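You operate a simulated robot arm through the tools that you are given. There is no shell and no other tool.

Carry out the task below with a simulated robot arm. There is one attempt and no reset: what you move stays moved.

Task
Close the gap with the 170 mm pipe.
Fine: shut both clip flaps on it and slide both sleeves over its ends.
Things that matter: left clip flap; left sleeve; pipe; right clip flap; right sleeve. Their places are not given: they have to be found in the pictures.

The check looks at the end state, three seconds after you hand in, the way a careful person would. Anything else that was tipped, shoved, dropped, spilled or broken makes it a failure.

Robot
A 6-joint arm with a two-finger gripper, fixed in place. Base frame: the origin is on the floor under the middle of its stand, x ahead of it, y to its left, z up; the work surface is at about z = 0.82. Lengths are in m, angles in rad, forces in N, time in s.
With the tool pointing down near the work surface it reaches from about 0.12 to 0.68 m from the base axis. Its first joint turns from -1.152 to 1.152 rad. Payload 2.45 kg.
The tool frame sits at the grasp point between the pads (the TCP): z along the fingers, y along the line on which they close. The tips reach 0.03 m beyond it. The gripper opens to 0.106 m; its body begins 0.079 m behind the TCP.
Orientation is told as [roll, pitch, yaw] about the base's x, y, z axes, in that order, counted from this pose: with the fingers straight down and closing along the base's y, the tool's x points along the base's -x, its y along +y and its z along -z.

Tools
- The arm moves only by the tool apply_moves. Its argument "deltas" is a list of rows, each an object of numbers (a shift or turn left out is 0, a gripper value left out holds the last): "wx", "wy", "wz": the turn, a rotation vector about the base's x, y, z in rad; "x", "y", "z": the shift along the base's x, y, z in m; "jaw": the closure, from 0 (fully open) to 1 (shut). In form: [{"wx": .., "wy": .., "wz": .., "x": .., "y": .., "z": .., "jaw": ..}, ...]. A call has 1 to 20 rows; each row is the pose to reach, as a shift and turn from the pose commanded when the call began. Rows are played at 5 a second. More than 0.05 m and 0.15 rad between two rows, or a gripper value outside its range, and nothing of the call is played. Where a pose cannot be reached the arm comes as near as it can. A force on the tool above 40 N (or 10 N above the force at the start of the call, whichever is more), or a blocked arm, ends the call early, and 0.2 s more pass. The fingers move at their own pace (about 0.153 m/s each) and stop on an object; they squeeze with about 42 N. The grip force told is the motor's: it shows also when the fingers shut on nothing. Time passes only in rows, and 0.2 s behind the last, so rows that repeat a pose let the fingers close. It gives the time, the measured TCP pose, the force on the tool (base axes), the opening and the grip force at its end, in the units of the frame above (readings bear some noise), with the torque about the TCP (base axes, N m) and any sound that the robot's microphone picked up, and new pictures: "views" is both (left out), scene, wrist or none.
- Cameras (640 x 400 px; columns grow to the right, rows downward): "scene" is fixed at [0.0605, 0.4118, 1.4146]; the picture's right is [-0.75, -0.67, 0.00], its down [-0.31, 0.35, -0.88] and it looks along [0.59, -0.66, -0.47] (base axes); focal length 326 px, centre (320, 200). "wrist" rides on the gripper at [0.076, -0.002, -0.106] in the tool frame; the picture's right is [0.02, 1.00, 0.00], its down [-0.78, 0.02, -0.62] and it looks along [-0.62, 0.01, 0.78] (tool axes); focal length 247 px, centre (320, 200).
- measure_at(camera, pixels): for up to 12 pixels [column, row] of the newest picture of that camera ("zoom" is the newest enlarged one), the place [x, y, z] in the base frame of the surface seen there, good to about 0.002 m. No time passes.
- enlarge(camera, box): a new picture of the part [left, top, right, bottom] of that camera's present view, enlarged. No time passes.
- close_job(): hands the job in; it is judged then, once.

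Unless the task says otherwise, let go and move clear before handing in.

The tools are called after ">>>" as a command line: name --argument value ..., lists and objects as JSON in quotes. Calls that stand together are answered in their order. apply_moves: Moves the arm, as the interface text tells. Its arguments: {"type":"object","properties":{"deltas":{"type":"array","items":{"type":"object","properties":{"wx":{"type":"number"},"wy":{"type":"number"},"wz":{"type":"number"},"x":{"type":"number"},"y":{"type":"number"},"z":{"type":"number"},"jaw":{"type":"number"}}}},"views":{"type":"string","enum":["both","scene","wrist","none"]}},"required":["deltas"]} The other tools are called the same way: measure_at (camera, pixels) gives the place of the surface under pixels of a picture; enlarge (camera, box) takes an enlarged picture of a part of a camera's view; close_job () hands the job in.

At the start:

```text
t: 0.0
tcp_pos: [0.3395, -0.0566, 1.2853]
tcp_rot: [0.001, 0.0, 0.001]
force: [0.3, 0.0, 0.3]
ft_torque: [-0.02, 0.0, -0.01]
width: 0.106
finger_force: 0.1
```

scene: 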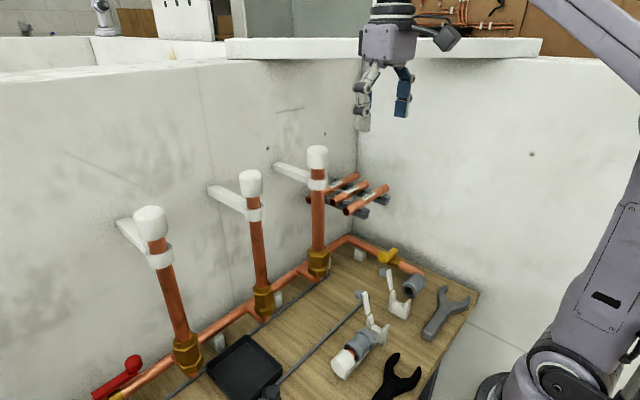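
wrist: 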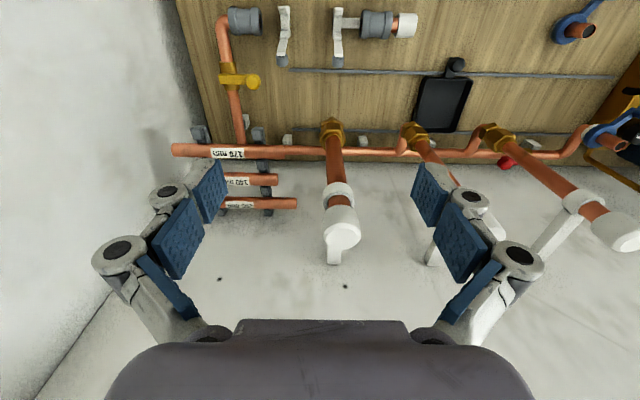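

The scene shows a gap near (370,320) with grey sleeves and white clips, and three spare pipes on a wall rack near (350,195). I'll enlarge these parts to see details.

>>> enlarge --camera "scene" --box '[310, 220, 490, 400]'

>>> enlarge --camera "wrist" --box '[160, 0, 480, 200]'

>>> enlarge --camera "scene" --box '[290, 140, 410, 230]'

```text
2.22 times, centred on (400, 310) of scene
```

zoom: 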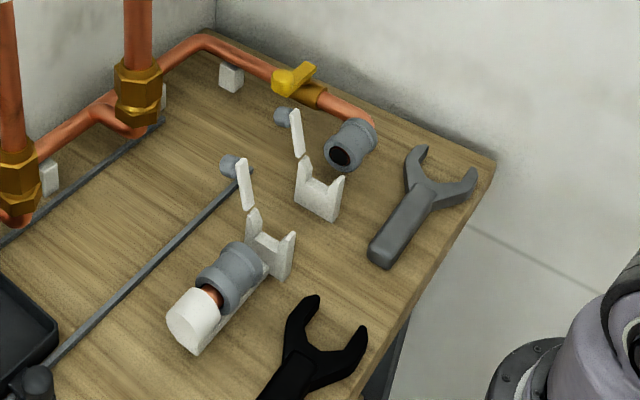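

```text
2.00 times, centred on (320, 100) of wrist
```

zoom: 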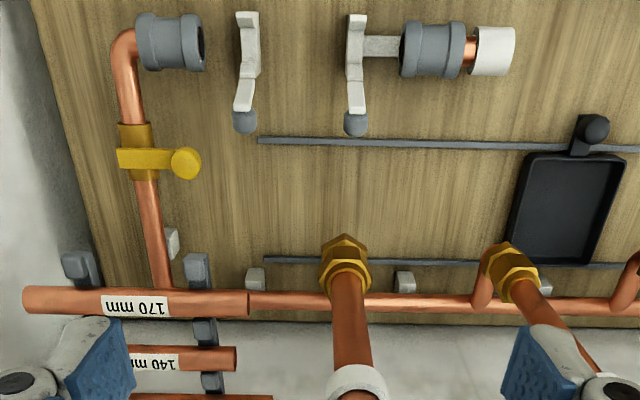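

```text
4.44 times, centred on (350, 185) of scene
```

zoom: 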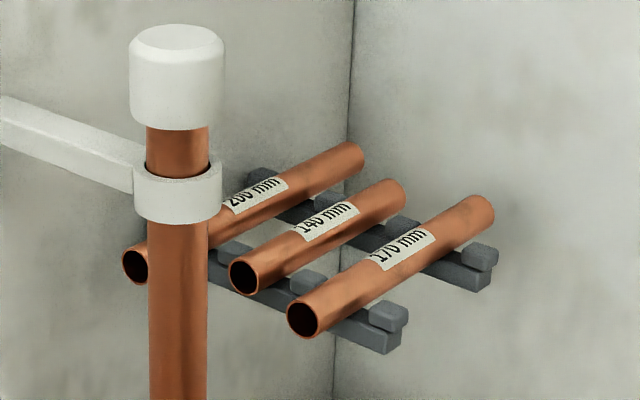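

The 170 mm pipe is the rack pipe nearest the robot (zoom ends about (303,318) and (480,213)). I'll measure points on the pipe, rack and neighbours.

>>> measure_at --camera "zoom" --pixels '[[320, 290], [400, 238], [470, 203], [388, 312], [480, 252], [390, 340], [245, 262], [395, 185], [355, 150], [320, 220], [180, 60], [176, 185]]'

>>> measure_at --camera "wrist" --pixels '[[175, 150], [228, 152], [282, 154], [240, 20], [285, 20], [283, 60], [338, 20], [337, 60], [375, 25], [405, 25], [360, 20], [262, 178]]'

>>> measure_at --camera "scene" --pixels '[[415, 282], [406, 285], [393, 273], [391, 295], [398, 305], [404, 302], [379, 320], [391, 323], [374, 338], [361, 297], [343, 360], [387, 272]]'

```text
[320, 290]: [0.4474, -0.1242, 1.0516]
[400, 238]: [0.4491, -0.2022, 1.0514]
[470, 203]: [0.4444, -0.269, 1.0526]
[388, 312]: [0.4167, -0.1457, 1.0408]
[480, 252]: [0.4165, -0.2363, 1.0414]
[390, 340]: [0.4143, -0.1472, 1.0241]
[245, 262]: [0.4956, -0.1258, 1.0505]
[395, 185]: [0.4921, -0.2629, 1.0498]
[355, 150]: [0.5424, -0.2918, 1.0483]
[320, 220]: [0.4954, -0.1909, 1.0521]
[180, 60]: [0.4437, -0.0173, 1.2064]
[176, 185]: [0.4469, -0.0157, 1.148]
```

```text
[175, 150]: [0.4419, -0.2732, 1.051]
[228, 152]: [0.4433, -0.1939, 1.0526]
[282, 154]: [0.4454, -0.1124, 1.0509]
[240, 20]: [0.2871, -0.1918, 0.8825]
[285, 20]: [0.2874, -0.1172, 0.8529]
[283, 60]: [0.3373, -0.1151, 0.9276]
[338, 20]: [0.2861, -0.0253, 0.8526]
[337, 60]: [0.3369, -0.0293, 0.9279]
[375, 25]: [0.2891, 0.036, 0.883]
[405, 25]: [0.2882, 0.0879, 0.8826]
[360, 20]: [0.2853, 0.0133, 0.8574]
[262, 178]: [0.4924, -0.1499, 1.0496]
```

```text
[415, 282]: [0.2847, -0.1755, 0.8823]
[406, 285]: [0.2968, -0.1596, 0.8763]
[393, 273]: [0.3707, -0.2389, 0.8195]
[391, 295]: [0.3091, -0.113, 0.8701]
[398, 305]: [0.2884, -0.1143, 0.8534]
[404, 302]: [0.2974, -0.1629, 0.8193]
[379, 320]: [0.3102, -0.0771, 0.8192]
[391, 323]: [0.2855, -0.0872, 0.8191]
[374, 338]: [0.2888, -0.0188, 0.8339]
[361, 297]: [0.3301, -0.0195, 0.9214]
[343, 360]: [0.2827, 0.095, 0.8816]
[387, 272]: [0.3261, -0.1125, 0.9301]
```

The gap runs along y at x≈0.287, with clips at y≈-0.116 and -0.027 and sleeves near y≈-0.19 and +0.036; the pipe lies at x≈0.447, z top 1.052. I'll move the wrist camera back and down for a closer look at the gap.

>>> apply_moves --deltas '[{"x": -0.02, "z": -0.02}, {"x": -0.05, "z": -0.05}, {"x": -0.08, "z": -0.08}, {"x": -0.11, "z": -0.11}, {"x": -0.13, "y": -0.01, "z": -0.15}, {"x": -0.14, "y": -0.015, "z": -0.18}, {"x": -0.14, "y": -0.015, "z": -0.18}]'

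```text
t: 1.6
tcp_pos: [0.1976, -0.0719, 1.1026]
tcp_rot: [0.0, -0.001, 0.001]
force: [-0.2, -0.2, -0.3]
ft_torque: [0.03, 0.0, -0.03]
width: 0.106
finger_force: 0.0
```

scene: 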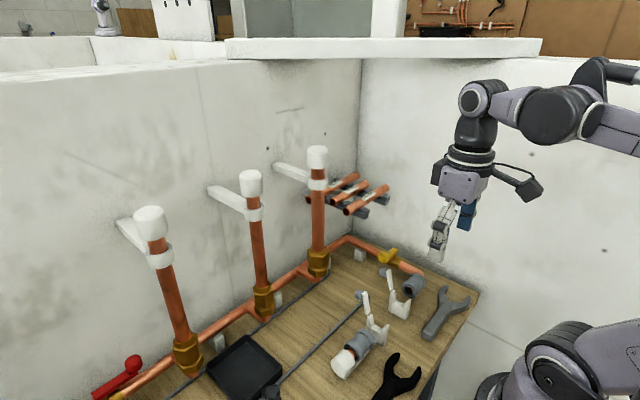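
wrist: 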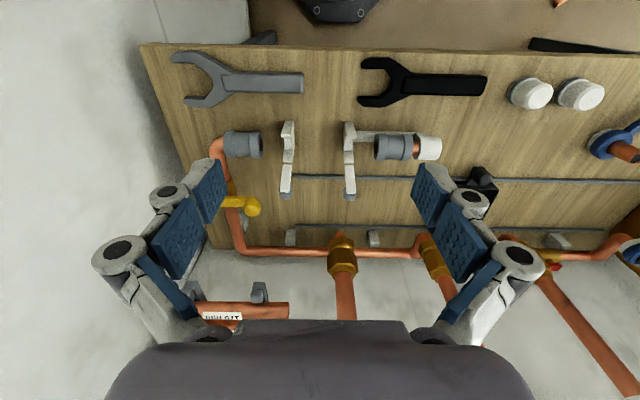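

The wrist picture now shows both clips (288,160), (349,160) and sleeves (243,145), (393,147). I'll enlarge and measure these.

>>> enlarge --camera "wrist" --box '[200, 100, 460, 262]'

```text
2.46 times, centred on (330, 181) of wrist
```

zoom: 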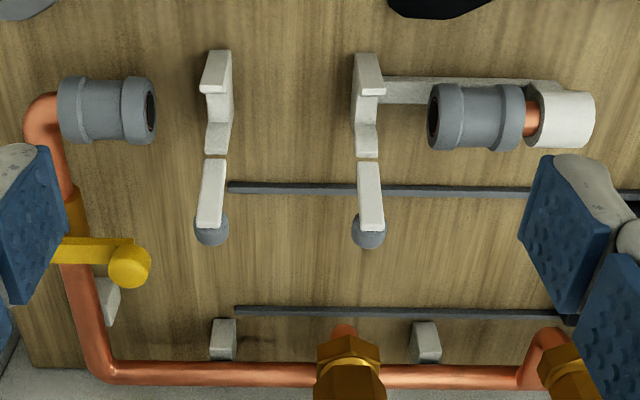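

>>> measure_at --camera "zoom" --pixels '[[70, 105], [105, 105], [140, 105], [150, 105], [62, 105], [446, 110], [480, 110], [515, 110], [434, 100], [530, 105], [560, 105], [155, 85]]'

>>> measure_at --camera "zoom" --pixels '[[218, 80], [217, 110], [220, 130], [213, 172], [212, 200], [210, 232], [368, 85], [366, 110], [367, 135], [371, 180], [371, 210], [369, 235]]'

>>> measure_at --camera "zoom" --pixels '[[203, 85], [225, 85], [206, 140], [229, 140], [201, 190], [223, 190], [355, 90], [384, 90], [357, 140], [378, 140], [360, 190], [382, 190]]'

```text
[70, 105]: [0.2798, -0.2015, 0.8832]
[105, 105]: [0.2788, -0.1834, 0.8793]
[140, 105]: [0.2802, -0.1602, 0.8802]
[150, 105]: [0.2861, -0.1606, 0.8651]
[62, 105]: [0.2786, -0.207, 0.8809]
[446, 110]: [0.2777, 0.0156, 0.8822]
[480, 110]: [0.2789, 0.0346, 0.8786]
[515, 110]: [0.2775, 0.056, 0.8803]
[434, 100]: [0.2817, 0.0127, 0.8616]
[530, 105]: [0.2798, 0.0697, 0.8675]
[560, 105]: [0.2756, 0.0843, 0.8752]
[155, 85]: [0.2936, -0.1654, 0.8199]
```

```text
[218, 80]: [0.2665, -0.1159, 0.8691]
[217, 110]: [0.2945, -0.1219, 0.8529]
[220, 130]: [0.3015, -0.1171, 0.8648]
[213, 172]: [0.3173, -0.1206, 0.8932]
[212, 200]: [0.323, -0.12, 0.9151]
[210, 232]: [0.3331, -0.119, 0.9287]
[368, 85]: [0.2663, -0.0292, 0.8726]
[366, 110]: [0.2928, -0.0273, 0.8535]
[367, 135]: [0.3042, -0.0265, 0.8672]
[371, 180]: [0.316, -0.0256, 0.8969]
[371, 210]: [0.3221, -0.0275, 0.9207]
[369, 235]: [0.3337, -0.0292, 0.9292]
```

```text
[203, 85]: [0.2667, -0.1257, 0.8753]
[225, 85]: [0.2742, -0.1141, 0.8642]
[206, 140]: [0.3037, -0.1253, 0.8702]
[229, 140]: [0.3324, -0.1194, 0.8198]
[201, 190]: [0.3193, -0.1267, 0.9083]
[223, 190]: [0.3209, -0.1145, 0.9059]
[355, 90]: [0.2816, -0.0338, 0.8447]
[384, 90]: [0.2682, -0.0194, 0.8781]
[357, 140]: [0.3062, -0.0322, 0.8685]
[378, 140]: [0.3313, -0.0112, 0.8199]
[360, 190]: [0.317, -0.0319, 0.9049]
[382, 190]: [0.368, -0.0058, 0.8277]
```

The gap axis is about x=0.285, z≈0.864; sleeve faces at y≈-0.158 and 0.012, so gap centre y≈-0.073. Now I'll move to look closely at the rack pipes.

>>> apply_moves --deltas '[{"x": 0.02, "z": 0.03}, {"x": 0.04, "y": -0.01, "z": 0.07}, {"x": 0.06, "y": -0.03, "z": 0.1}, {"x": 0.08, "y": -0.05, "z": 0.13}, {"x": 0.1, "y": -0.07, "z": 0.15}, {"x": 0.1, "y": -0.07, "z": 0.15}]'

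```text
t: 3.0
tcp_pos: [0.3011, -0.142, 1.2551]
tcp_rot: [0.0, 0.0, -0.001]
force: [0.8, -0.6, -0.9]
ft_torque: [0.02, 0.02, 0.0]
width: 0.106
finger_force: 0.1
```

scene: 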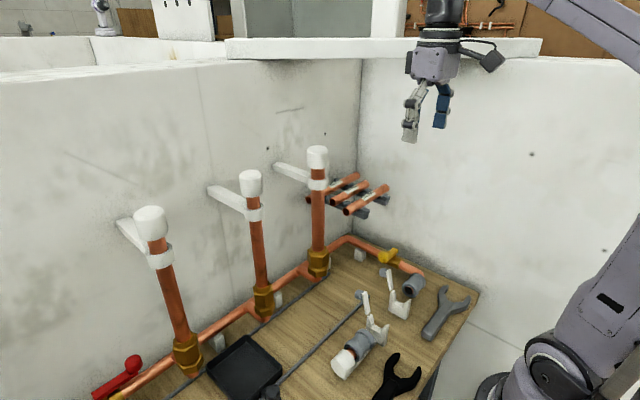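
wrist: 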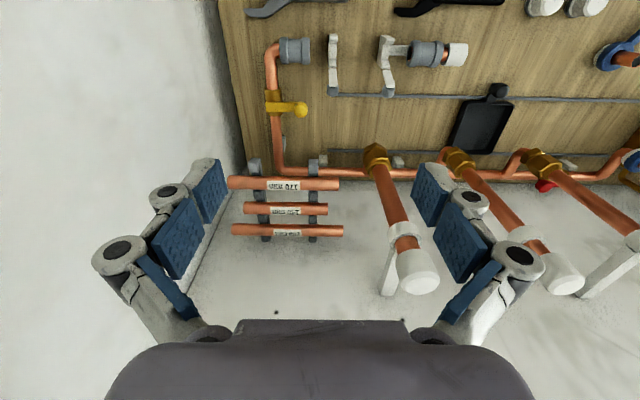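

>>> enlarge --camera "wrist" --box '[210, 140, 370, 250]'

>>> measure_at --camera "wrist" --pixels '[[100, 100], [150, 60], [280, 310], [200, 280], [40, 300], [430, 290], [395, 230]]'

```text
3.64 times, centred on (290, 195) of wrist
```

zoom: 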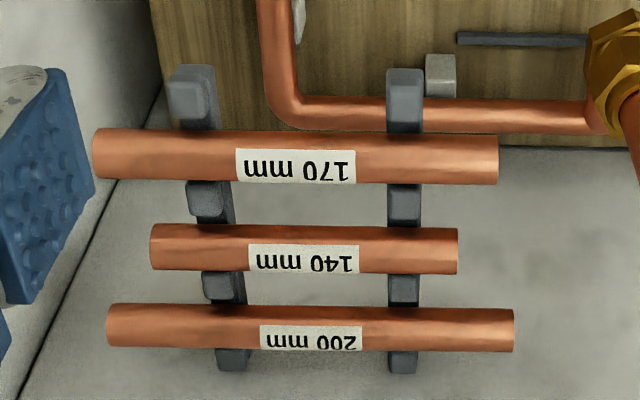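

```text
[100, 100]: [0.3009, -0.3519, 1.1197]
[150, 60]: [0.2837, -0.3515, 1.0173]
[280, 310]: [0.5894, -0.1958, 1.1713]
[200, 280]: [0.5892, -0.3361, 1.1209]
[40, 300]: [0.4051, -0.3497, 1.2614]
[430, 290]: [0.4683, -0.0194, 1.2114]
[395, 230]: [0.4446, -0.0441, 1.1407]
```

>>> measure_at --camera "zoom" --pixels '[[98, 150], [494, 152], [300, 145], [300, 175], [404, 90], [403, 205], [403, 288], [190, 95], [207, 200], [210, 285], [490, 175], [300, 235]]'

>>> measure_at --camera "zoom" --pixels '[[94, 150], [96, 165], [497, 165], [496, 145], [300, 132], [300, 183], [388, 205], [420, 205], [190, 200], [232, 215], [154, 240], [455, 245]]'

```text
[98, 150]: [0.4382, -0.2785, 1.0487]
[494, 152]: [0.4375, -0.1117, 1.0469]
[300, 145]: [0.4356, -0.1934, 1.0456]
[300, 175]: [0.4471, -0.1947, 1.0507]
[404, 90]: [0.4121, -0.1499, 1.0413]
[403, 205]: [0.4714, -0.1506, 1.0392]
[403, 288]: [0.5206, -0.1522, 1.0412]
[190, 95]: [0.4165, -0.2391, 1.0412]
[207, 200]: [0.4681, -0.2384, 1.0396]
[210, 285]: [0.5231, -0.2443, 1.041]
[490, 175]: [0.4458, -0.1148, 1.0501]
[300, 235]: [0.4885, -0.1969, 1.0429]
```

```text
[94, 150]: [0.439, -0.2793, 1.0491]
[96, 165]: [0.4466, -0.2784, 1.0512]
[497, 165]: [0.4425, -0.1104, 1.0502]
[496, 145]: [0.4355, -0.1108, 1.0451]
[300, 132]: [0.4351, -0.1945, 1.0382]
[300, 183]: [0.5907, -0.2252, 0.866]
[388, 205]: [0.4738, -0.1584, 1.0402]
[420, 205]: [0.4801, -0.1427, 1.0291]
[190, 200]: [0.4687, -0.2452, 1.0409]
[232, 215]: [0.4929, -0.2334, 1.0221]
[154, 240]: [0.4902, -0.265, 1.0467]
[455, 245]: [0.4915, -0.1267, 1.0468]
```

The 170 mm pipe: ends y≈-0.2795/-0.110, centre about (0.446,-0.195,1.040), rails at y≈-0.15 and -0.24, so fingers fit between them. I'll enlarge the gripper in the scene to judge finger thickness.

>>> enlarge --camera "scene" --box '[370, 20, 530, 160]'

>>> enlarge --camera "wrist" --box '[80, 130, 560, 400]'

```text
2.86 times, centred on (450, 90) of scene
```

zoom: 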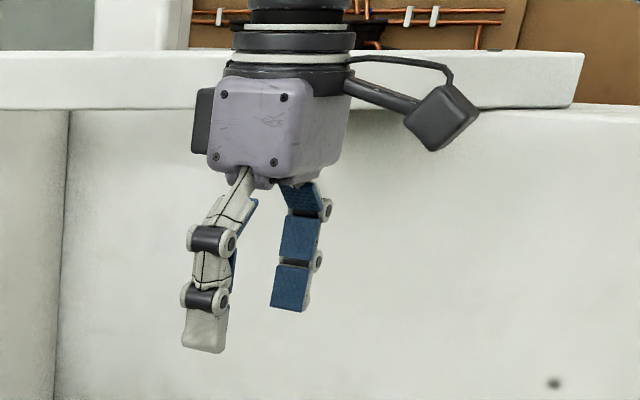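

```text
1.33 times, centred on (320, 265) of wrist
```

zoom: 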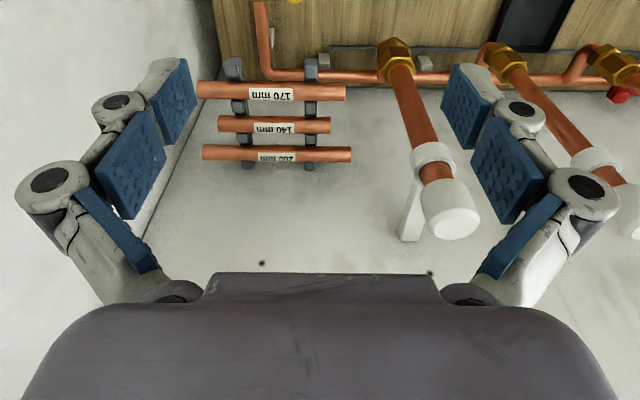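

>>> measure_at --camera "zoom" --pixels '[[445, 135], [442, 70], [485, 85], [455, 66], [488, 70], [495, 98], [545, 115], [527, 110], [500, 165], [605, 190], [580, 185], [470, 150]]'

>>> measure_at --camera "scene" --pixels '[[403, 137], [415, 141], [405, 122], [422, 100], [442, 127], [436, 120], [447, 95], [430, 65], [490, 60], [445, 105]]'

```text
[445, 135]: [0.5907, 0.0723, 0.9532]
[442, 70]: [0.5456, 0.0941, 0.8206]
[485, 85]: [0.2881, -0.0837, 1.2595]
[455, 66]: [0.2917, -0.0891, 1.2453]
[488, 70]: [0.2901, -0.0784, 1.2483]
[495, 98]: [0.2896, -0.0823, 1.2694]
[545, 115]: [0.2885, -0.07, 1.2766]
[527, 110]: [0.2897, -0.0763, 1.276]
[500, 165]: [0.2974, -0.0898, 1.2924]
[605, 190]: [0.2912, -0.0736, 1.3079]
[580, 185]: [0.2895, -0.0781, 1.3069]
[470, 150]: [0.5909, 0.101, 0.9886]
```

```text
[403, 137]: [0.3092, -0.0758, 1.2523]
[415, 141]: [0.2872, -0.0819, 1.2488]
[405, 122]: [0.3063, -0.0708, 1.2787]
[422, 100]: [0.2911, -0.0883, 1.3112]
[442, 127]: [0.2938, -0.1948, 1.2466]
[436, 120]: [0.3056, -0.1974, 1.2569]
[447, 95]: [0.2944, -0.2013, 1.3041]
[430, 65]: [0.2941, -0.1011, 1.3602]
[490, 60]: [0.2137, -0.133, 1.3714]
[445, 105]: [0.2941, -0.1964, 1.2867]
```

The fingertips are about 16 mm thick and 24 mm wide, so they fit in the 25 mm gap beside the pipe if part-closed to about 32 mm. I'll turn the gripper by -90° yaw here in free space and set the jaw to 0.7.

>>> apply_moves --deltas '[{"wz": -0.1309, "jaw": 0.7}, {"wz": -0.2618}, {"wz": -0.3927}, {"wz": -0.5236}, {"wz": -0.6545}, {"wz": -0.7854}, {"wz": -0.9163}, {"wz": -1.0472}, {"wz": -1.1781}, {"wz": -1.309}, {"wz": -1.4399}, {"wz": -1.5708}, {"wz": -1.5708}]'

```text
t: 5.8
tcp_pos: [0.3, -0.1416, 1.2533]
tcp_rot: [0.001, 0.001, -1.575]
force: [-0.4, -0.3, 0.2]
ft_torque: [-0.01, 0.01, 0.0]
width: 0.0318
finger_force: 0.1
```

scene: 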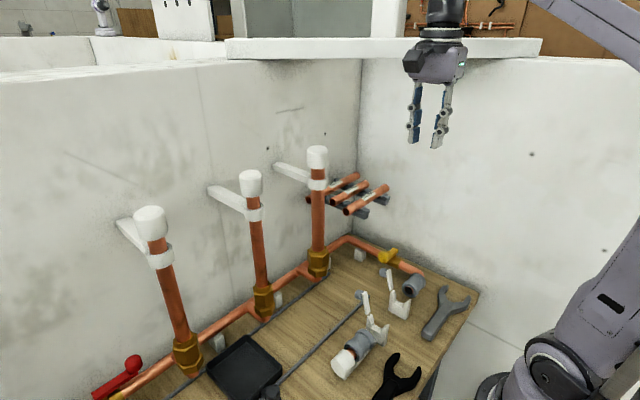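
wrist: 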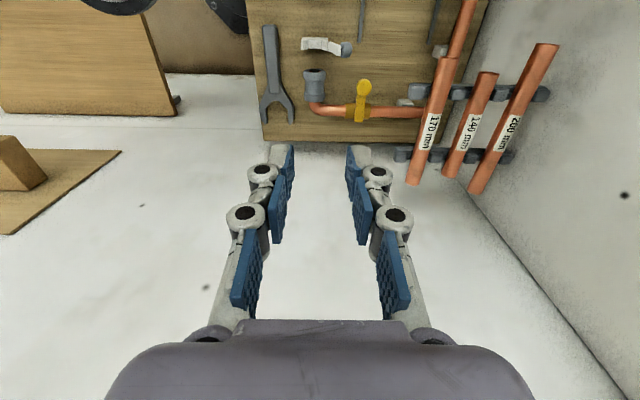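

The jaw is at 0.0318 m opening, aligned along x. I'll check the actual finger extents at this opening by measuring the fingertip surfaces.

>>> enlarge --camera "wrist" --box '[220, 130, 420, 255]'

>>> enlarge --camera "scene" --box '[390, 60, 490, 160]'

```text
3.20 times, centred on (320, 192) of wrist
```

zoom: 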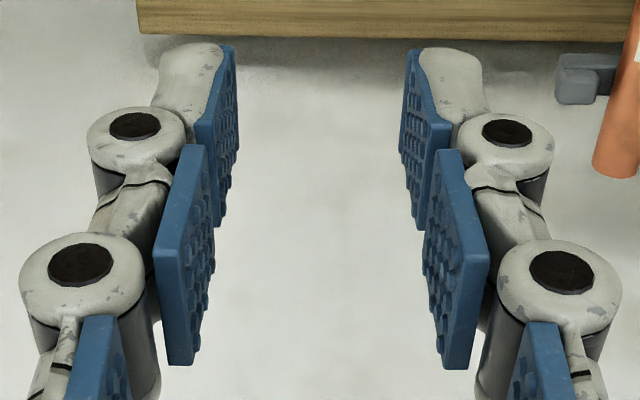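

```text
4.00 times, centred on (440, 110) of scene
```

zoom: 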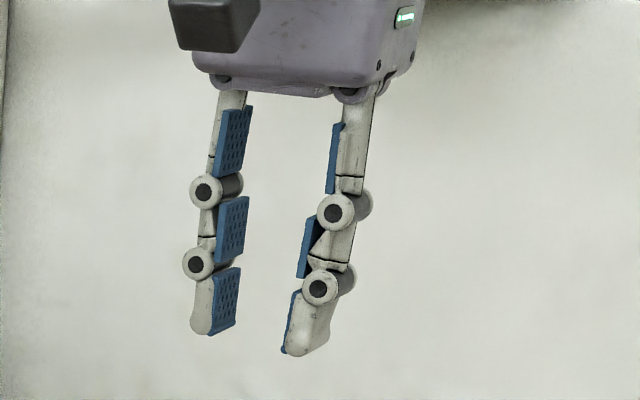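

>>> measure_at --camera "zoom" --pixels '[[200, 325], [205, 290], [198, 262], [230, 300], [235, 275], [300, 345], [290, 330], [320, 288], [300, 255], [325, 330], [195, 310], [183, 262]]'

>>> measure_at --camera "wrist" --pixels '[[271, 150], [287, 150], [291, 150], [262, 172], [252, 172], [354, 150], [368, 150], [376, 172], [390, 178], [362, 205], [281, 205], [245, 212]]'

```text
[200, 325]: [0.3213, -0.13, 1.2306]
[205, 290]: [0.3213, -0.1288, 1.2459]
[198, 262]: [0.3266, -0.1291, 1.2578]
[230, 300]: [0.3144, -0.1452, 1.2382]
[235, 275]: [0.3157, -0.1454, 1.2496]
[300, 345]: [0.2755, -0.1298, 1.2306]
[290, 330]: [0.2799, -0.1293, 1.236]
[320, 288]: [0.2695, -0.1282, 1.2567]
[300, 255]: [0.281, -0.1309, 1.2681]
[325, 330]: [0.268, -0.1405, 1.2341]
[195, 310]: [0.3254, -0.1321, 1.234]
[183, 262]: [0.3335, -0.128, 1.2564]
```

```text
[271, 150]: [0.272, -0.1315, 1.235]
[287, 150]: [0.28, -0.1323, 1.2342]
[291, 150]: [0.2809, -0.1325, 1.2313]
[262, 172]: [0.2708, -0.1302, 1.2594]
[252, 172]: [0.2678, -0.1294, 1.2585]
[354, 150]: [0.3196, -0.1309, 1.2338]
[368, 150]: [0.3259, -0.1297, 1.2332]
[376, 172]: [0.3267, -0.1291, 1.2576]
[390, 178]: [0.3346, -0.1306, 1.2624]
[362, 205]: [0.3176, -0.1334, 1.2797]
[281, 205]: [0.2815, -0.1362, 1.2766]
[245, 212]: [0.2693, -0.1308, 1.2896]
```

The fingertips at this opening are within ±0.027 m of the TCP (knuckles ±0.036). I'll move above the 170 mm pipe's centre and hover to check alignment.

>>> apply_moves --deltas '[{"x": 0.03, "y": -0.015}, {"x": 0.07, "y": -0.03, "z": -0.01}, {"x": 0.11, "y": -0.045, "z": -0.02}, {"x": 0.1355, "y": -0.0534, "z": -0.04}, {"x": 0.1455, "y": -0.0534, "z": -0.08}, {"x": 0.1455, "y": -0.0534, "z": -0.11}, {"x": 0.1455, "y": -0.0534, "z": -0.135}, {"x": 0.1455, "y": -0.0534, "z": -0.135}]'

```text
t: 6.4
tcp_pos: [0.3573, -0.1661, 1.248]
tcp_rot: [-0.019, 0.008, -1.577]
force: [-26.6, 13.8, 0.8]
ft_torque: [-1.84, -3.62, -0.14]
width: 0.0317
finger_force: 0.1
stopped in row 3: the force on the tool passed its limit at 79 N (the readings are from after the stop); the commanded pose is now the measured one
```

scene: 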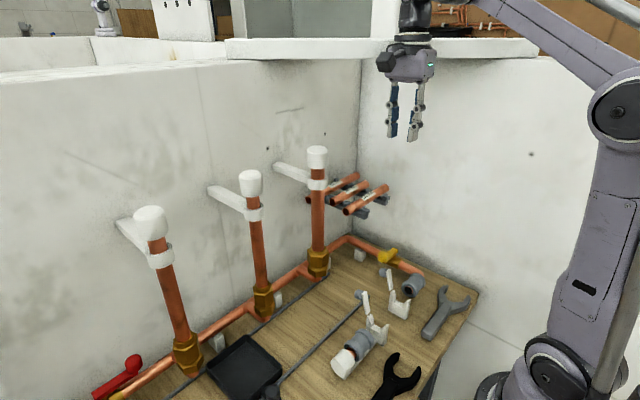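
wrist: 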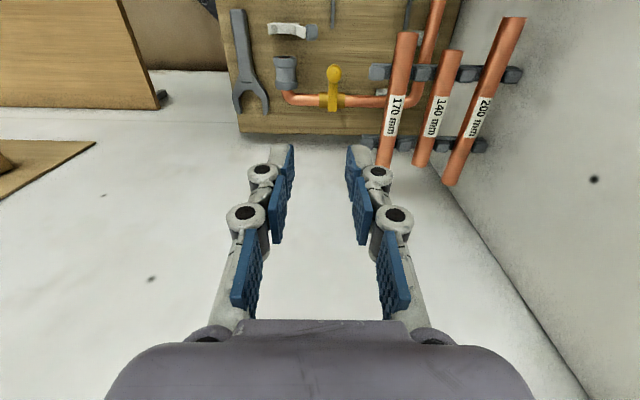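

The move stopped at 79 N at (0.357,-0.166,1.248); the torque suggests a side contact about 0.135 m above the TCP on the +x/-y side. I'll measure the white ledge near rows 40–60 in the scene to learn what it touched.

>>> measure_at --camera "scene" --pixels '[[240, 48], [300, 48], [350, 48], [375, 50], [440, 48], [480, 48], [535, 48], [300, 58], [350, 58], [450, 57], [500, 57], [376, 62]]'

>>> enlarge --camera "scene" --box '[330, 0, 510, 150]'

```text
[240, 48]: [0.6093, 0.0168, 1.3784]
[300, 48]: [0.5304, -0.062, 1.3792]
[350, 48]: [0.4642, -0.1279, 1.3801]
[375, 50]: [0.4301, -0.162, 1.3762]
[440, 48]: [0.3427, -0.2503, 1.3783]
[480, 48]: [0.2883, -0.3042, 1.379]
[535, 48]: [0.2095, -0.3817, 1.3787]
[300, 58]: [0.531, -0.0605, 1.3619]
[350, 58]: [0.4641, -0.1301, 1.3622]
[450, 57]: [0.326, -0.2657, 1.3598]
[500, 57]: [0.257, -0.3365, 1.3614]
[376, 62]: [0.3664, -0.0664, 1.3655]
```

```text
2.67 times, centred on (420, 75) of scene
```

zoom: 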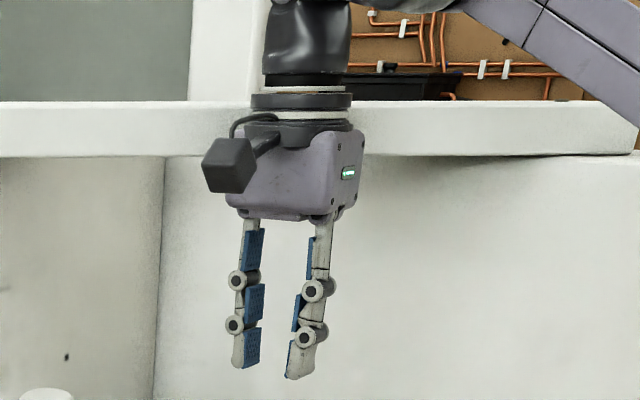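

A diagonal beam crosses the corner at z≈1.36–1.39 along x−y≈0.592, and the rack lies behind it, so the gripper body touched it. I'll back off first, and then plan a tilted approach beneath the beam.

>>> apply_moves --deltas '[{"x": -0.02, "y": 0.01}, {"x": -0.05, "y": 0.025}, {"x": -0.09, "y": 0.04}, {"x": -0.09, "y": 0.04}]'

```text
t: 7.4
tcp_pos: [0.2712, -0.1275, 1.2462]
tcp_rot: [-0.014, 0.009, -1.575]
force: [-0.4, -0.8, 0.0]
ft_torque: [0.02, 0.01, 0.0]
width: 0.0317
finger_force: 0.1
```

scene: 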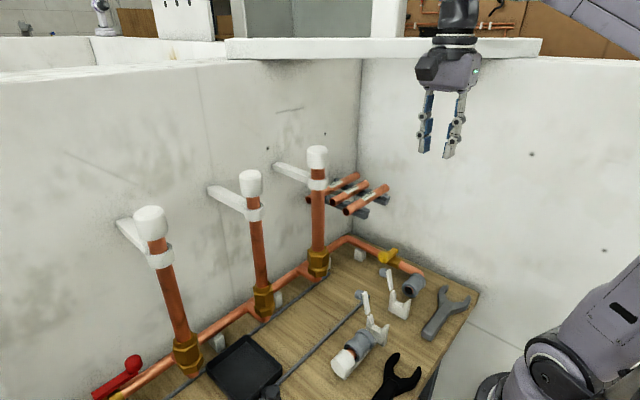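
wrist: 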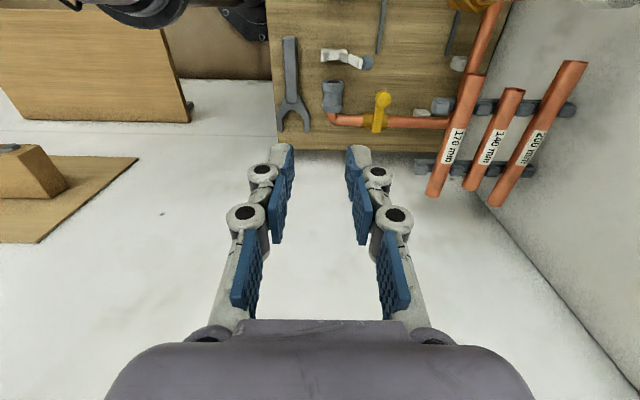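

>>> enlarge --camera "scene" --box '[200, 15, 380, 127]'

>>> measure_at --camera "scene" --pixels '[[250, 39], [300, 39], [350, 40], [400, 40], [300, 37], [350, 38], [520, 39], [250, 62], [350, 65], [500, 62], [150, 60], [600, 60]]'

```text
3.56 times, centred on (290, 71) of scene
```

zoom: 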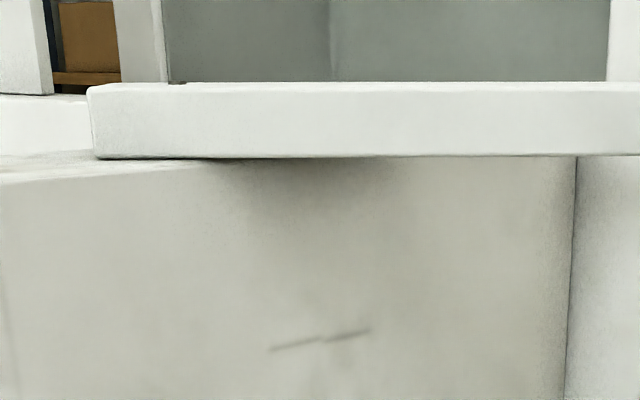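

```text
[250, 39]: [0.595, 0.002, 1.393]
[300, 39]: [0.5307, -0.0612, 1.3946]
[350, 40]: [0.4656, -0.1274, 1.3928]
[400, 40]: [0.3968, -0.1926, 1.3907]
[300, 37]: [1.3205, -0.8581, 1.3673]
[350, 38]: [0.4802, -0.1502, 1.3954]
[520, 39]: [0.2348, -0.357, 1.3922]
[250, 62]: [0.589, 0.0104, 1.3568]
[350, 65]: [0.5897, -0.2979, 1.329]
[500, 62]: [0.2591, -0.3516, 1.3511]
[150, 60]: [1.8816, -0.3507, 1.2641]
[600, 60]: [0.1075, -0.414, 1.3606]
```

The beam (z 1.355–1.395, front face x−y≈0.592) blocks a vertical approach, so I'll come in under it with the tool tilted 45° forward, fingers still between the rails. First, tilt and lower to a pre-grasp point in front of the pipe.

>>> apply_moves --deltas '[{"x": 0.005, "y": -0.005, "z": -0.025, "wx": -0.003, "wy": -0.1, "wz": 0.001, "jaw": 0.64}, {"x": 0.01, "y": -0.012, "z": -0.05, "wx": -0.005, "wy": -0.22, "wz": 0.002}, {"x": 0.02, "y": -0.02, "z": -0.07, "wx": -0.008, "wy": -0.34, "wz": 0.003}, {"x": 0.035, "y": -0.03, "z": -0.085, "wx": -0.009, "wy": -0.46, "wz": 0.004}, {"x": 0.05, "y": -0.045, "z": -0.1, "wx": -0.009, "wy": -0.58, "wz": 0.004}, {"x": 0.06, "y": -0.06, "z": -0.11, "wx": -0.009, "wy": -0.7, "wz": 0.004}, {"x": 0.065, "y": -0.0689, "z": -0.113, "wx": -0.009, "wy": -0.8, "wz": 0.004}, {"x": 0.065, "y": -0.0689, "z": -0.113, "wx": -0.009, "wy": -0.8, "wz": 0.004}]'

```text
t: 9.2
tcp_pos: [0.3352, -0.1976, 1.1341]
tcp_rot: [0.786, -0.003, -1.569]
force: [-0.8, 1.1, 0.4]
ft_torque: [-0.02, -0.02, 0.02]
width: 0.0383
finger_force: 0.2
```

scene: 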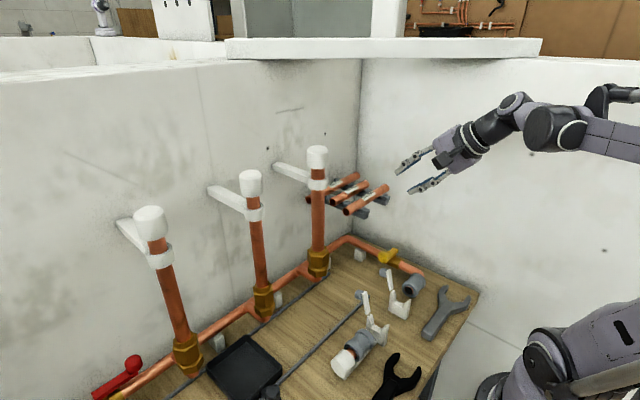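
wrist: 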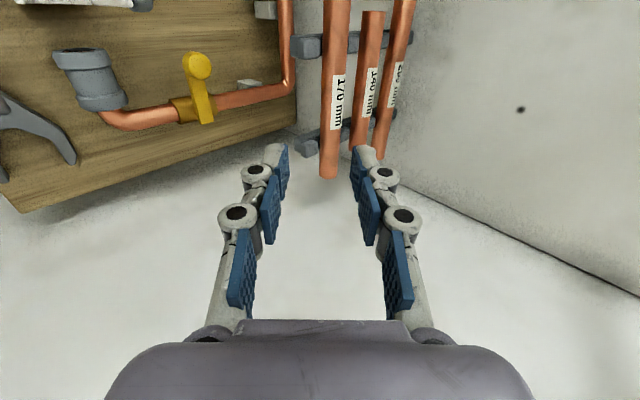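

The tilt is 0.786 rad and the pipe (334,100) lies ahead between the fingers in the wrist picture. I'll re-measure pipe and rails from this closer view.

>>> enlarge --camera "wrist" --box '[230, 0, 430, 200]'

>>> measure_at --camera "wrist" --pixels '[[326, 30], [334, 30], [342, 30], [325, 100], [333, 100], [341, 100], [330, 177], [324, 150], [330, 150], [336, 150], [365, 100], [372, 20]]'

```text
2.00 times, centred on (330, 100) of wrist
```

zoom: 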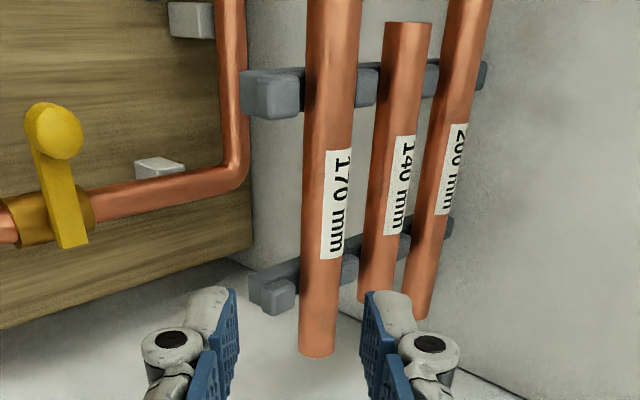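

```text
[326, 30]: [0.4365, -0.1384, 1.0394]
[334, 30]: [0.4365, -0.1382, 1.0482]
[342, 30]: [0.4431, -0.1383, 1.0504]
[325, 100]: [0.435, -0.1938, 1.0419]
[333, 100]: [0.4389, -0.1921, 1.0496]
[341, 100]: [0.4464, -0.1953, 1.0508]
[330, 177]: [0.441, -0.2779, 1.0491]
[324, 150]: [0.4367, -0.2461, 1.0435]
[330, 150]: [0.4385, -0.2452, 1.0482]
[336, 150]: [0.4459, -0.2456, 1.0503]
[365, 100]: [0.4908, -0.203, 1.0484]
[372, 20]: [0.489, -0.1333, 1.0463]
```

The pipe axis is about (0.446, y, 1.040), centre y≈-0.195. I'll shift onto the approach line and advance half way to check.

>>> apply_moves --deltas '[{"x": 0.004, "y": 0.0015, "z": 0.004}, {"x": 0.0083, "y": 0.003, "z": 0.0083}, {"x": 0.0225, "y": 0.003, "z": -0.006}, {"x": 0.0365, "y": 0.003, "z": -0.02}, {"x": 0.0507, "y": 0.003, "z": -0.0341}, {"x": 0.0577, "y": 0.003, "z": -0.0411}, {"x": 0.0577, "y": 0.003, "z": -0.0411}]'

```text
t: 10.8
tcp_pos: [0.3938, -0.1939, 1.0916]
tcp_rot: [0.786, -0.003, -1.569]
force: [0.0, -0.4, 0.4]
ft_torque: [0.01, -0.01, -0.02]
width: 0.038
finger_force: 0.1
```

scene: 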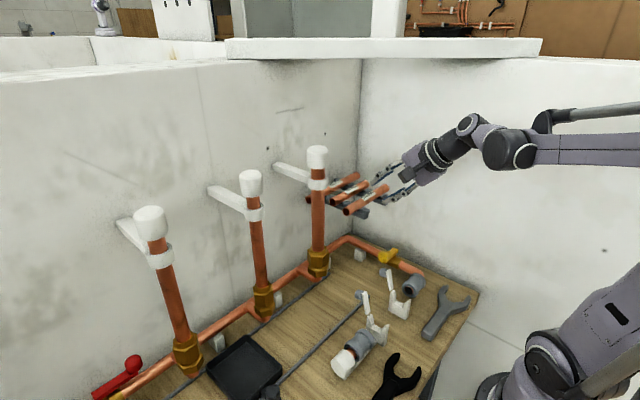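
wrist: 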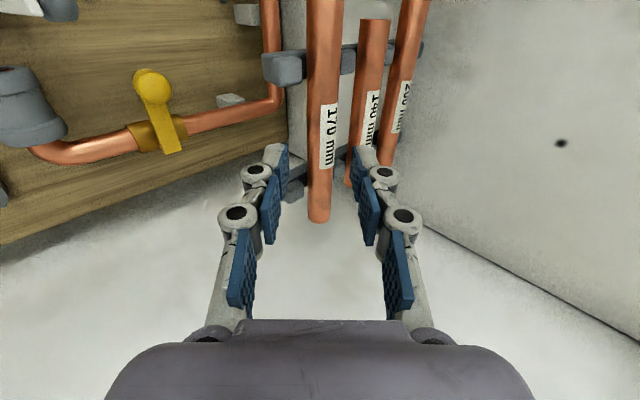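

The pipe (320,150) sits centred between the fingertips. Remaining distance along the tool is about 0.060 m; I'll advance slowly.

>>> apply_moves --deltas '[{"x": 0.009, "z": -0.009}, {"x": 0.018, "z": -0.018}, {"x": 0.027, "z": -0.027}, {"x": 0.035, "z": -0.035}, {"x": 0.0425, "z": -0.0425}, {"x": 0.0425, "z": -0.0425}]'

```text
t: 12.2
tcp_pos: [0.4348, -0.1936, 1.0484]
tcp_rot: [0.785, -0.001, -1.568]
force: [0.3, -0.3, 0.4]
ft_torque: [-0.01, 0.0, 0.0]
width: 0.038
finger_force: 0.0
```

scene: 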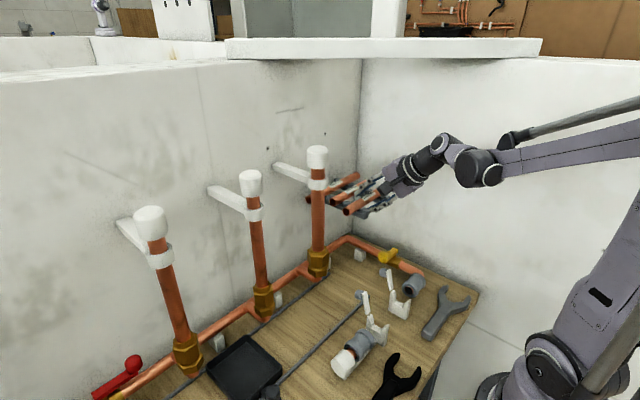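
wrist: 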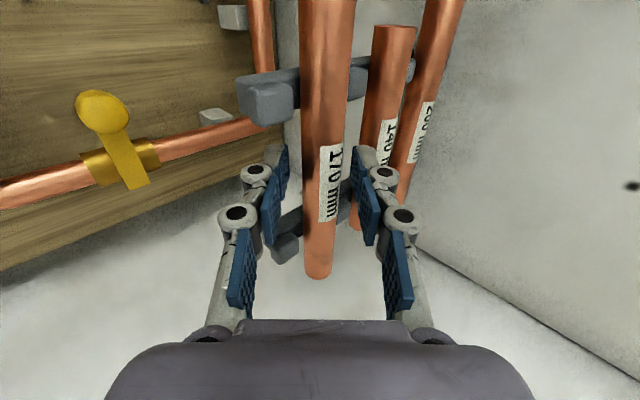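

>>> enlarge --camera "wrist" --box '[230, 100, 430, 290]'

>>> enlarge --camera "scene" --box '[300, 130, 440, 230]'

```text
2.11 times, centred on (330, 195) of wrist
```

zoom: 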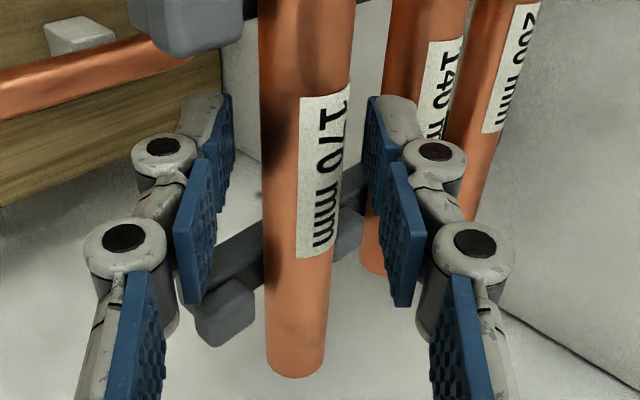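

```text
4.00 times, centred on (370, 180) of scene
```

zoom: 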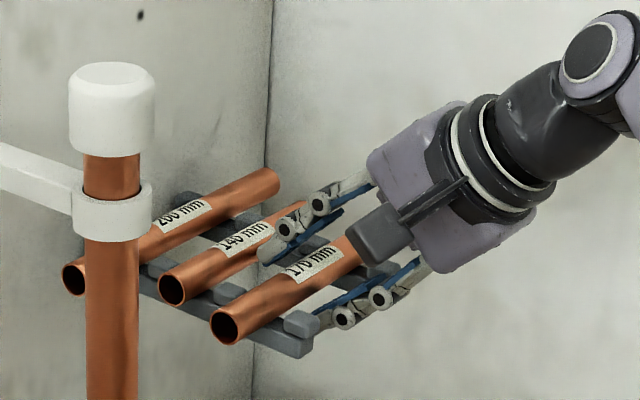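

The upper fingertip sits between the 170 and 140 pipes and the lower one is under the 170 pipe, with nothing touching. Close the jaw.

>>> apply_moves --deltas '[{"x": 0.001, "z": 0.001, "jaw": 0.75}, {"x": 0.001, "z": 0.001, "jaw": 1.0}, {"x": 0.001, "z": 0.001, "jaw": 1.0}, {"x": 0.001, "z": 0.001, "jaw": 1.0}, {"x": 0.001, "z": 0.001, "jaw": 1.0}]'

```text
t: 13.4
tcp_pos: [0.4376, -0.1925, 1.0501]
tcp_rot: [0.785, -0.003, -1.568]
force: [0.8, -0.3, 0.1]
ft_torque: [0.0, -0.02, -0.02]
width: 0.0197
finger_force: 41.9
```

scene: 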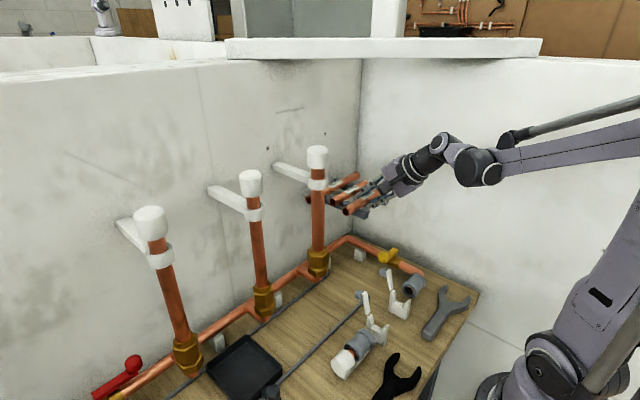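
wrist: 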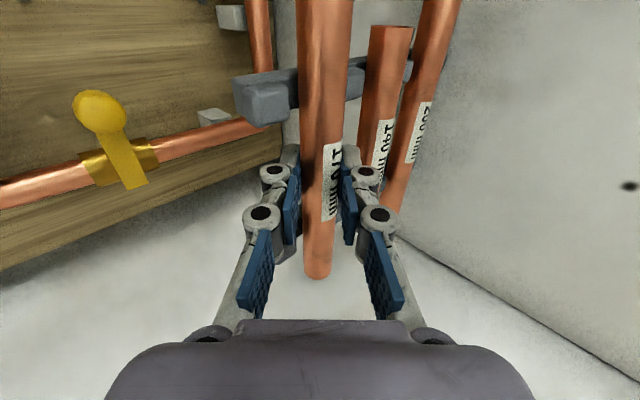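

The pipe is gripped (width 0.0197, 41.9 N). Lift it straight up out of the rack notches.

>>> apply_moves --deltas '[{"z": 0.006}, {"z": 0.014}, {"z": 0.024}, {"z": 0.034}, {"z": 0.034}]'

```text
t: 14.6
tcp_pos: [0.4367, -0.1928, 1.0847]
tcp_rot: [0.785, -0.005, -1.569]
force: [0.3, -0.1, -0.5]
ft_torque: [-0.02, -0.02, 0.03]
width: 0.0197
finger_force: 42.3
```

scene: 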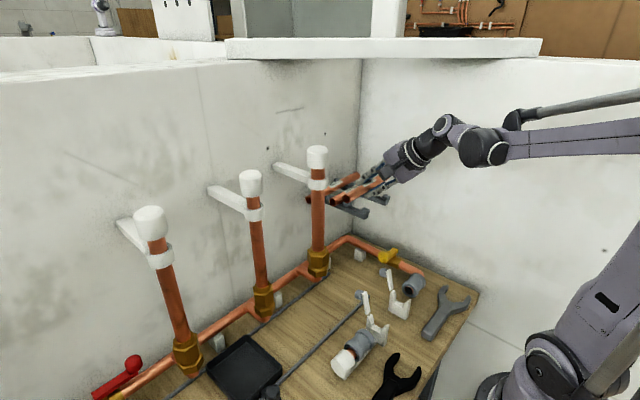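
wrist: 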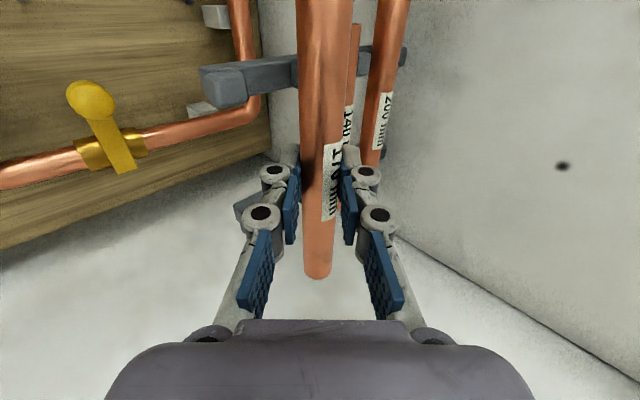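

The pipe is clear above the rack. I'll retreat toward the robot, then turn the tool back to vertical while moving toward the gap.

>>> apply_moves --deltas '[{"x": -0.02, "z": 0.003}, {"x": -0.05, "z": 0.006}, {"x": -0.08, "z": 0.01}, {"x": -0.11, "z": 0.01}, {"x": -0.13, "z": 0.01}, {"x": -0.135, "y": 0.01, "z": 0.01, "wy": 0.1}, {"x": -0.14, "y": 0.025, "z": 0.01, "wy": 0.2}, {"x": -0.145, "y": 0.04, "z": 0.01, "wy": 0.32}, {"x": -0.15, "y": 0.06, "z": 0.01, "wy": 0.44}, {"x": -0.15, "y": 0.08, "z": 0.01, "wy": 0.56}, {"x": -0.15, "y": 0.1, "z": 0.01, "wy": 0.68}, {"x": -0.15, "y": 0.115, "z": 0.01, "wy": 0.785}, {"x": -0.15, "y": 0.12, "z": 0.01, "wy": 0.785}, {"x": -0.15, "y": 0.12, "z": 0.01, "wy": 0.785}]'

```text
t: 17.6
tcp_pos: [0.2874, -0.0724, 1.0939]
tcp_rot: [0.0, 0.002, -1.568]
force: [-0.7, -0.2, -1.7]
ft_torque: [-0.02, -0.02, -0.02]
width: 0.0196
finger_force: 42.4
```

scene: 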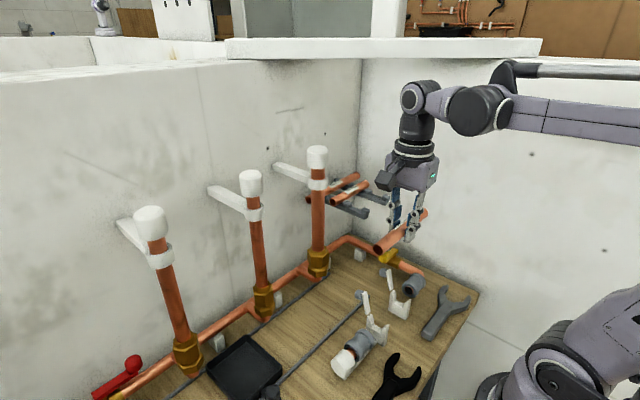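
wrist: 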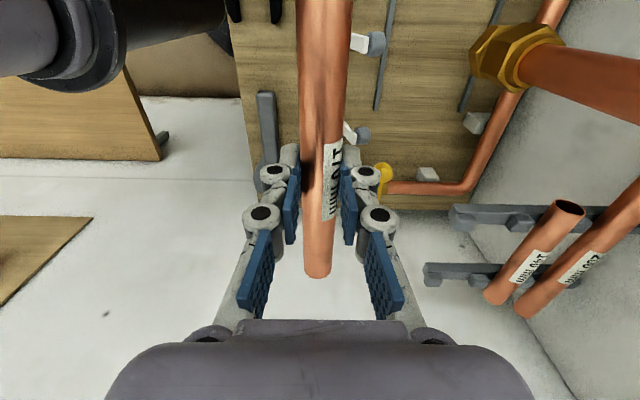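

The tool is vertical above the gap holding the pipe. I'll measure the held pipe's ends and direction, and look again at the clips and sleeves from the scene camera.

>>> enlarge --camera "scene" --box '[350, 180, 450, 260]'

```text
5.00 times, centred on (400, 220) of scene
```

zoom: 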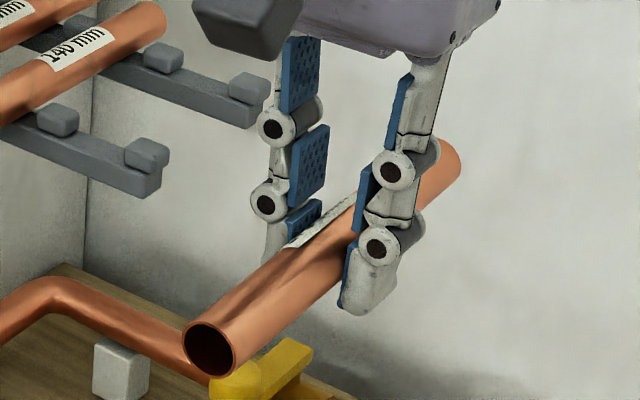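

>>> measure_at --camera "zoom" --pixels '[[200, 318], [225, 312], [250, 300], [300, 270], [340, 245], [455, 155], [458, 175], [440, 160], [184, 335], [235, 350], [238, 330], [330, 222]]'

>>> measure_at --camera "wrist" --pixels '[[318, 272], [318, 276], [318, 250], [310, 200], [320, 100], [320, 20], [303, 270], [331, 270]]'

```text
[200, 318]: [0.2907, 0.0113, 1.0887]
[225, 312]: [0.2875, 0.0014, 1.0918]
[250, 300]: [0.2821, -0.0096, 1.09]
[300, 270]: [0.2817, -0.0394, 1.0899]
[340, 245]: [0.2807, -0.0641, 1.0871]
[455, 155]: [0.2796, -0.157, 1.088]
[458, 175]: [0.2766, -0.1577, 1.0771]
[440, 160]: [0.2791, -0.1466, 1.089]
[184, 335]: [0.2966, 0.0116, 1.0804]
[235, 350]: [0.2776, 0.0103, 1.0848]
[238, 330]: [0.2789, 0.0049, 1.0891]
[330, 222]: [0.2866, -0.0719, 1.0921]
```

```text
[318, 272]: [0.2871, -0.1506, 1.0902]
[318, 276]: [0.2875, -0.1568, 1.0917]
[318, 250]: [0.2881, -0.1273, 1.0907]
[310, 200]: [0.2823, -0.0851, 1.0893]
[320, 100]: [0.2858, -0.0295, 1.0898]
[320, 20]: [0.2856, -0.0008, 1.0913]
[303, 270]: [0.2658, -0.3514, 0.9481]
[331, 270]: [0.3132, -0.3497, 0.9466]
```

Held pipe: ends at y≈0.0115 and -0.158, axis x≈0.2865, axis 13 mm below the TCP. It must drop between the sleeve faces, so I'll measure these precisely in the scene view.

>>> enlarge --camera "scene" --box '[325, 260, 435, 385]'

```text
3.20 times, centred on (380, 322) of scene
```

zoom: 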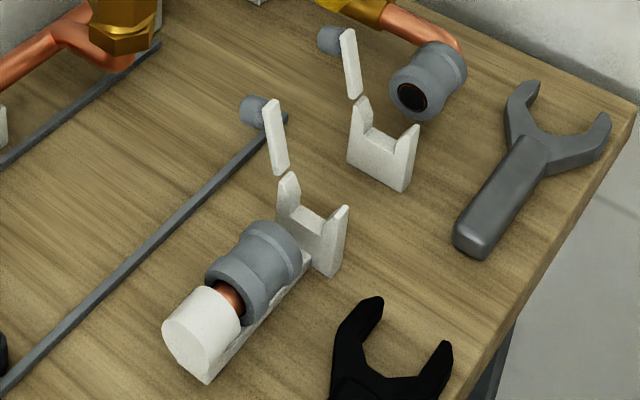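

>>> enlarge --camera "scene" --box '[385, 260, 425, 300]'

>>> enlarge --camera "scene" --box '[345, 310, 405, 370]'

```text
10.00 times, centred on (405, 280) of scene
```

zoom: 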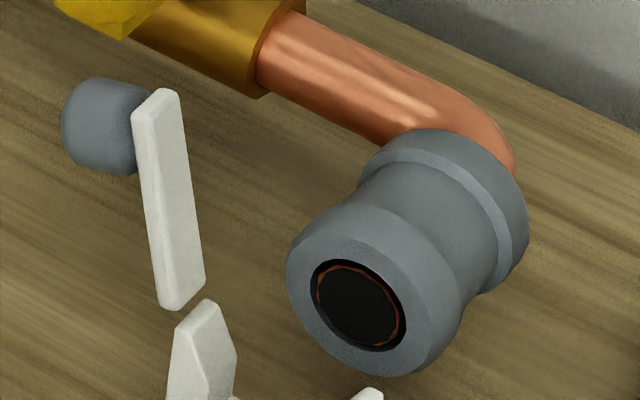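

```text
6.67 times, centred on (375, 340) of scene
```

zoom: 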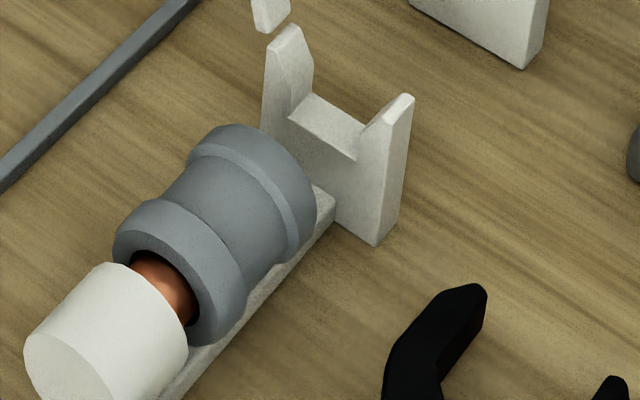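

>>> measure_at --camera "zoom" --pixels '[[310, 190], [305, 175], [295, 160], [280, 145], [255, 130], [312, 215], [300, 250], [120, 240], [135, 215], [215, 345], [150, 262], [165, 300]]'

>>> measure_at --camera "scene" --pixels '[[402.3, 287], [404, 284.5], [407, 282.5], [403, 290], [406, 294], [411, 296], [416, 294], [417, 290], [415, 286], [409.5, 286], [409.5, 291], [418, 279]]'

```text
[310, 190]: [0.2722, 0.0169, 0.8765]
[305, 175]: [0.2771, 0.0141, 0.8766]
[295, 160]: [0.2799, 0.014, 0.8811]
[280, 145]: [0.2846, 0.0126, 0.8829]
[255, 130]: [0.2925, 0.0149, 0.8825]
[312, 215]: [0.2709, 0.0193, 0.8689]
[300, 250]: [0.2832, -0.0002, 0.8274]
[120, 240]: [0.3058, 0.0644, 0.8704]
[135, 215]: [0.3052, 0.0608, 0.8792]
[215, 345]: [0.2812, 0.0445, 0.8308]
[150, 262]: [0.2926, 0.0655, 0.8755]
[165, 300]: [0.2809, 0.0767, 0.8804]
```

```text
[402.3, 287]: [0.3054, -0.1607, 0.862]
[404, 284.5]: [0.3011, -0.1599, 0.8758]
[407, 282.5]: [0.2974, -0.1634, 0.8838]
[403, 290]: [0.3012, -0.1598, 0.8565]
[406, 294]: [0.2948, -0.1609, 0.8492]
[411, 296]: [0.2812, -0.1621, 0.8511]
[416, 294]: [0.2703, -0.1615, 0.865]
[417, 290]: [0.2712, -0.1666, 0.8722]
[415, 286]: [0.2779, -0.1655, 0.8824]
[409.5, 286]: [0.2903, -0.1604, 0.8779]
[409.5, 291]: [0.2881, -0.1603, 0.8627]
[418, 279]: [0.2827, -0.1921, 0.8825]
```

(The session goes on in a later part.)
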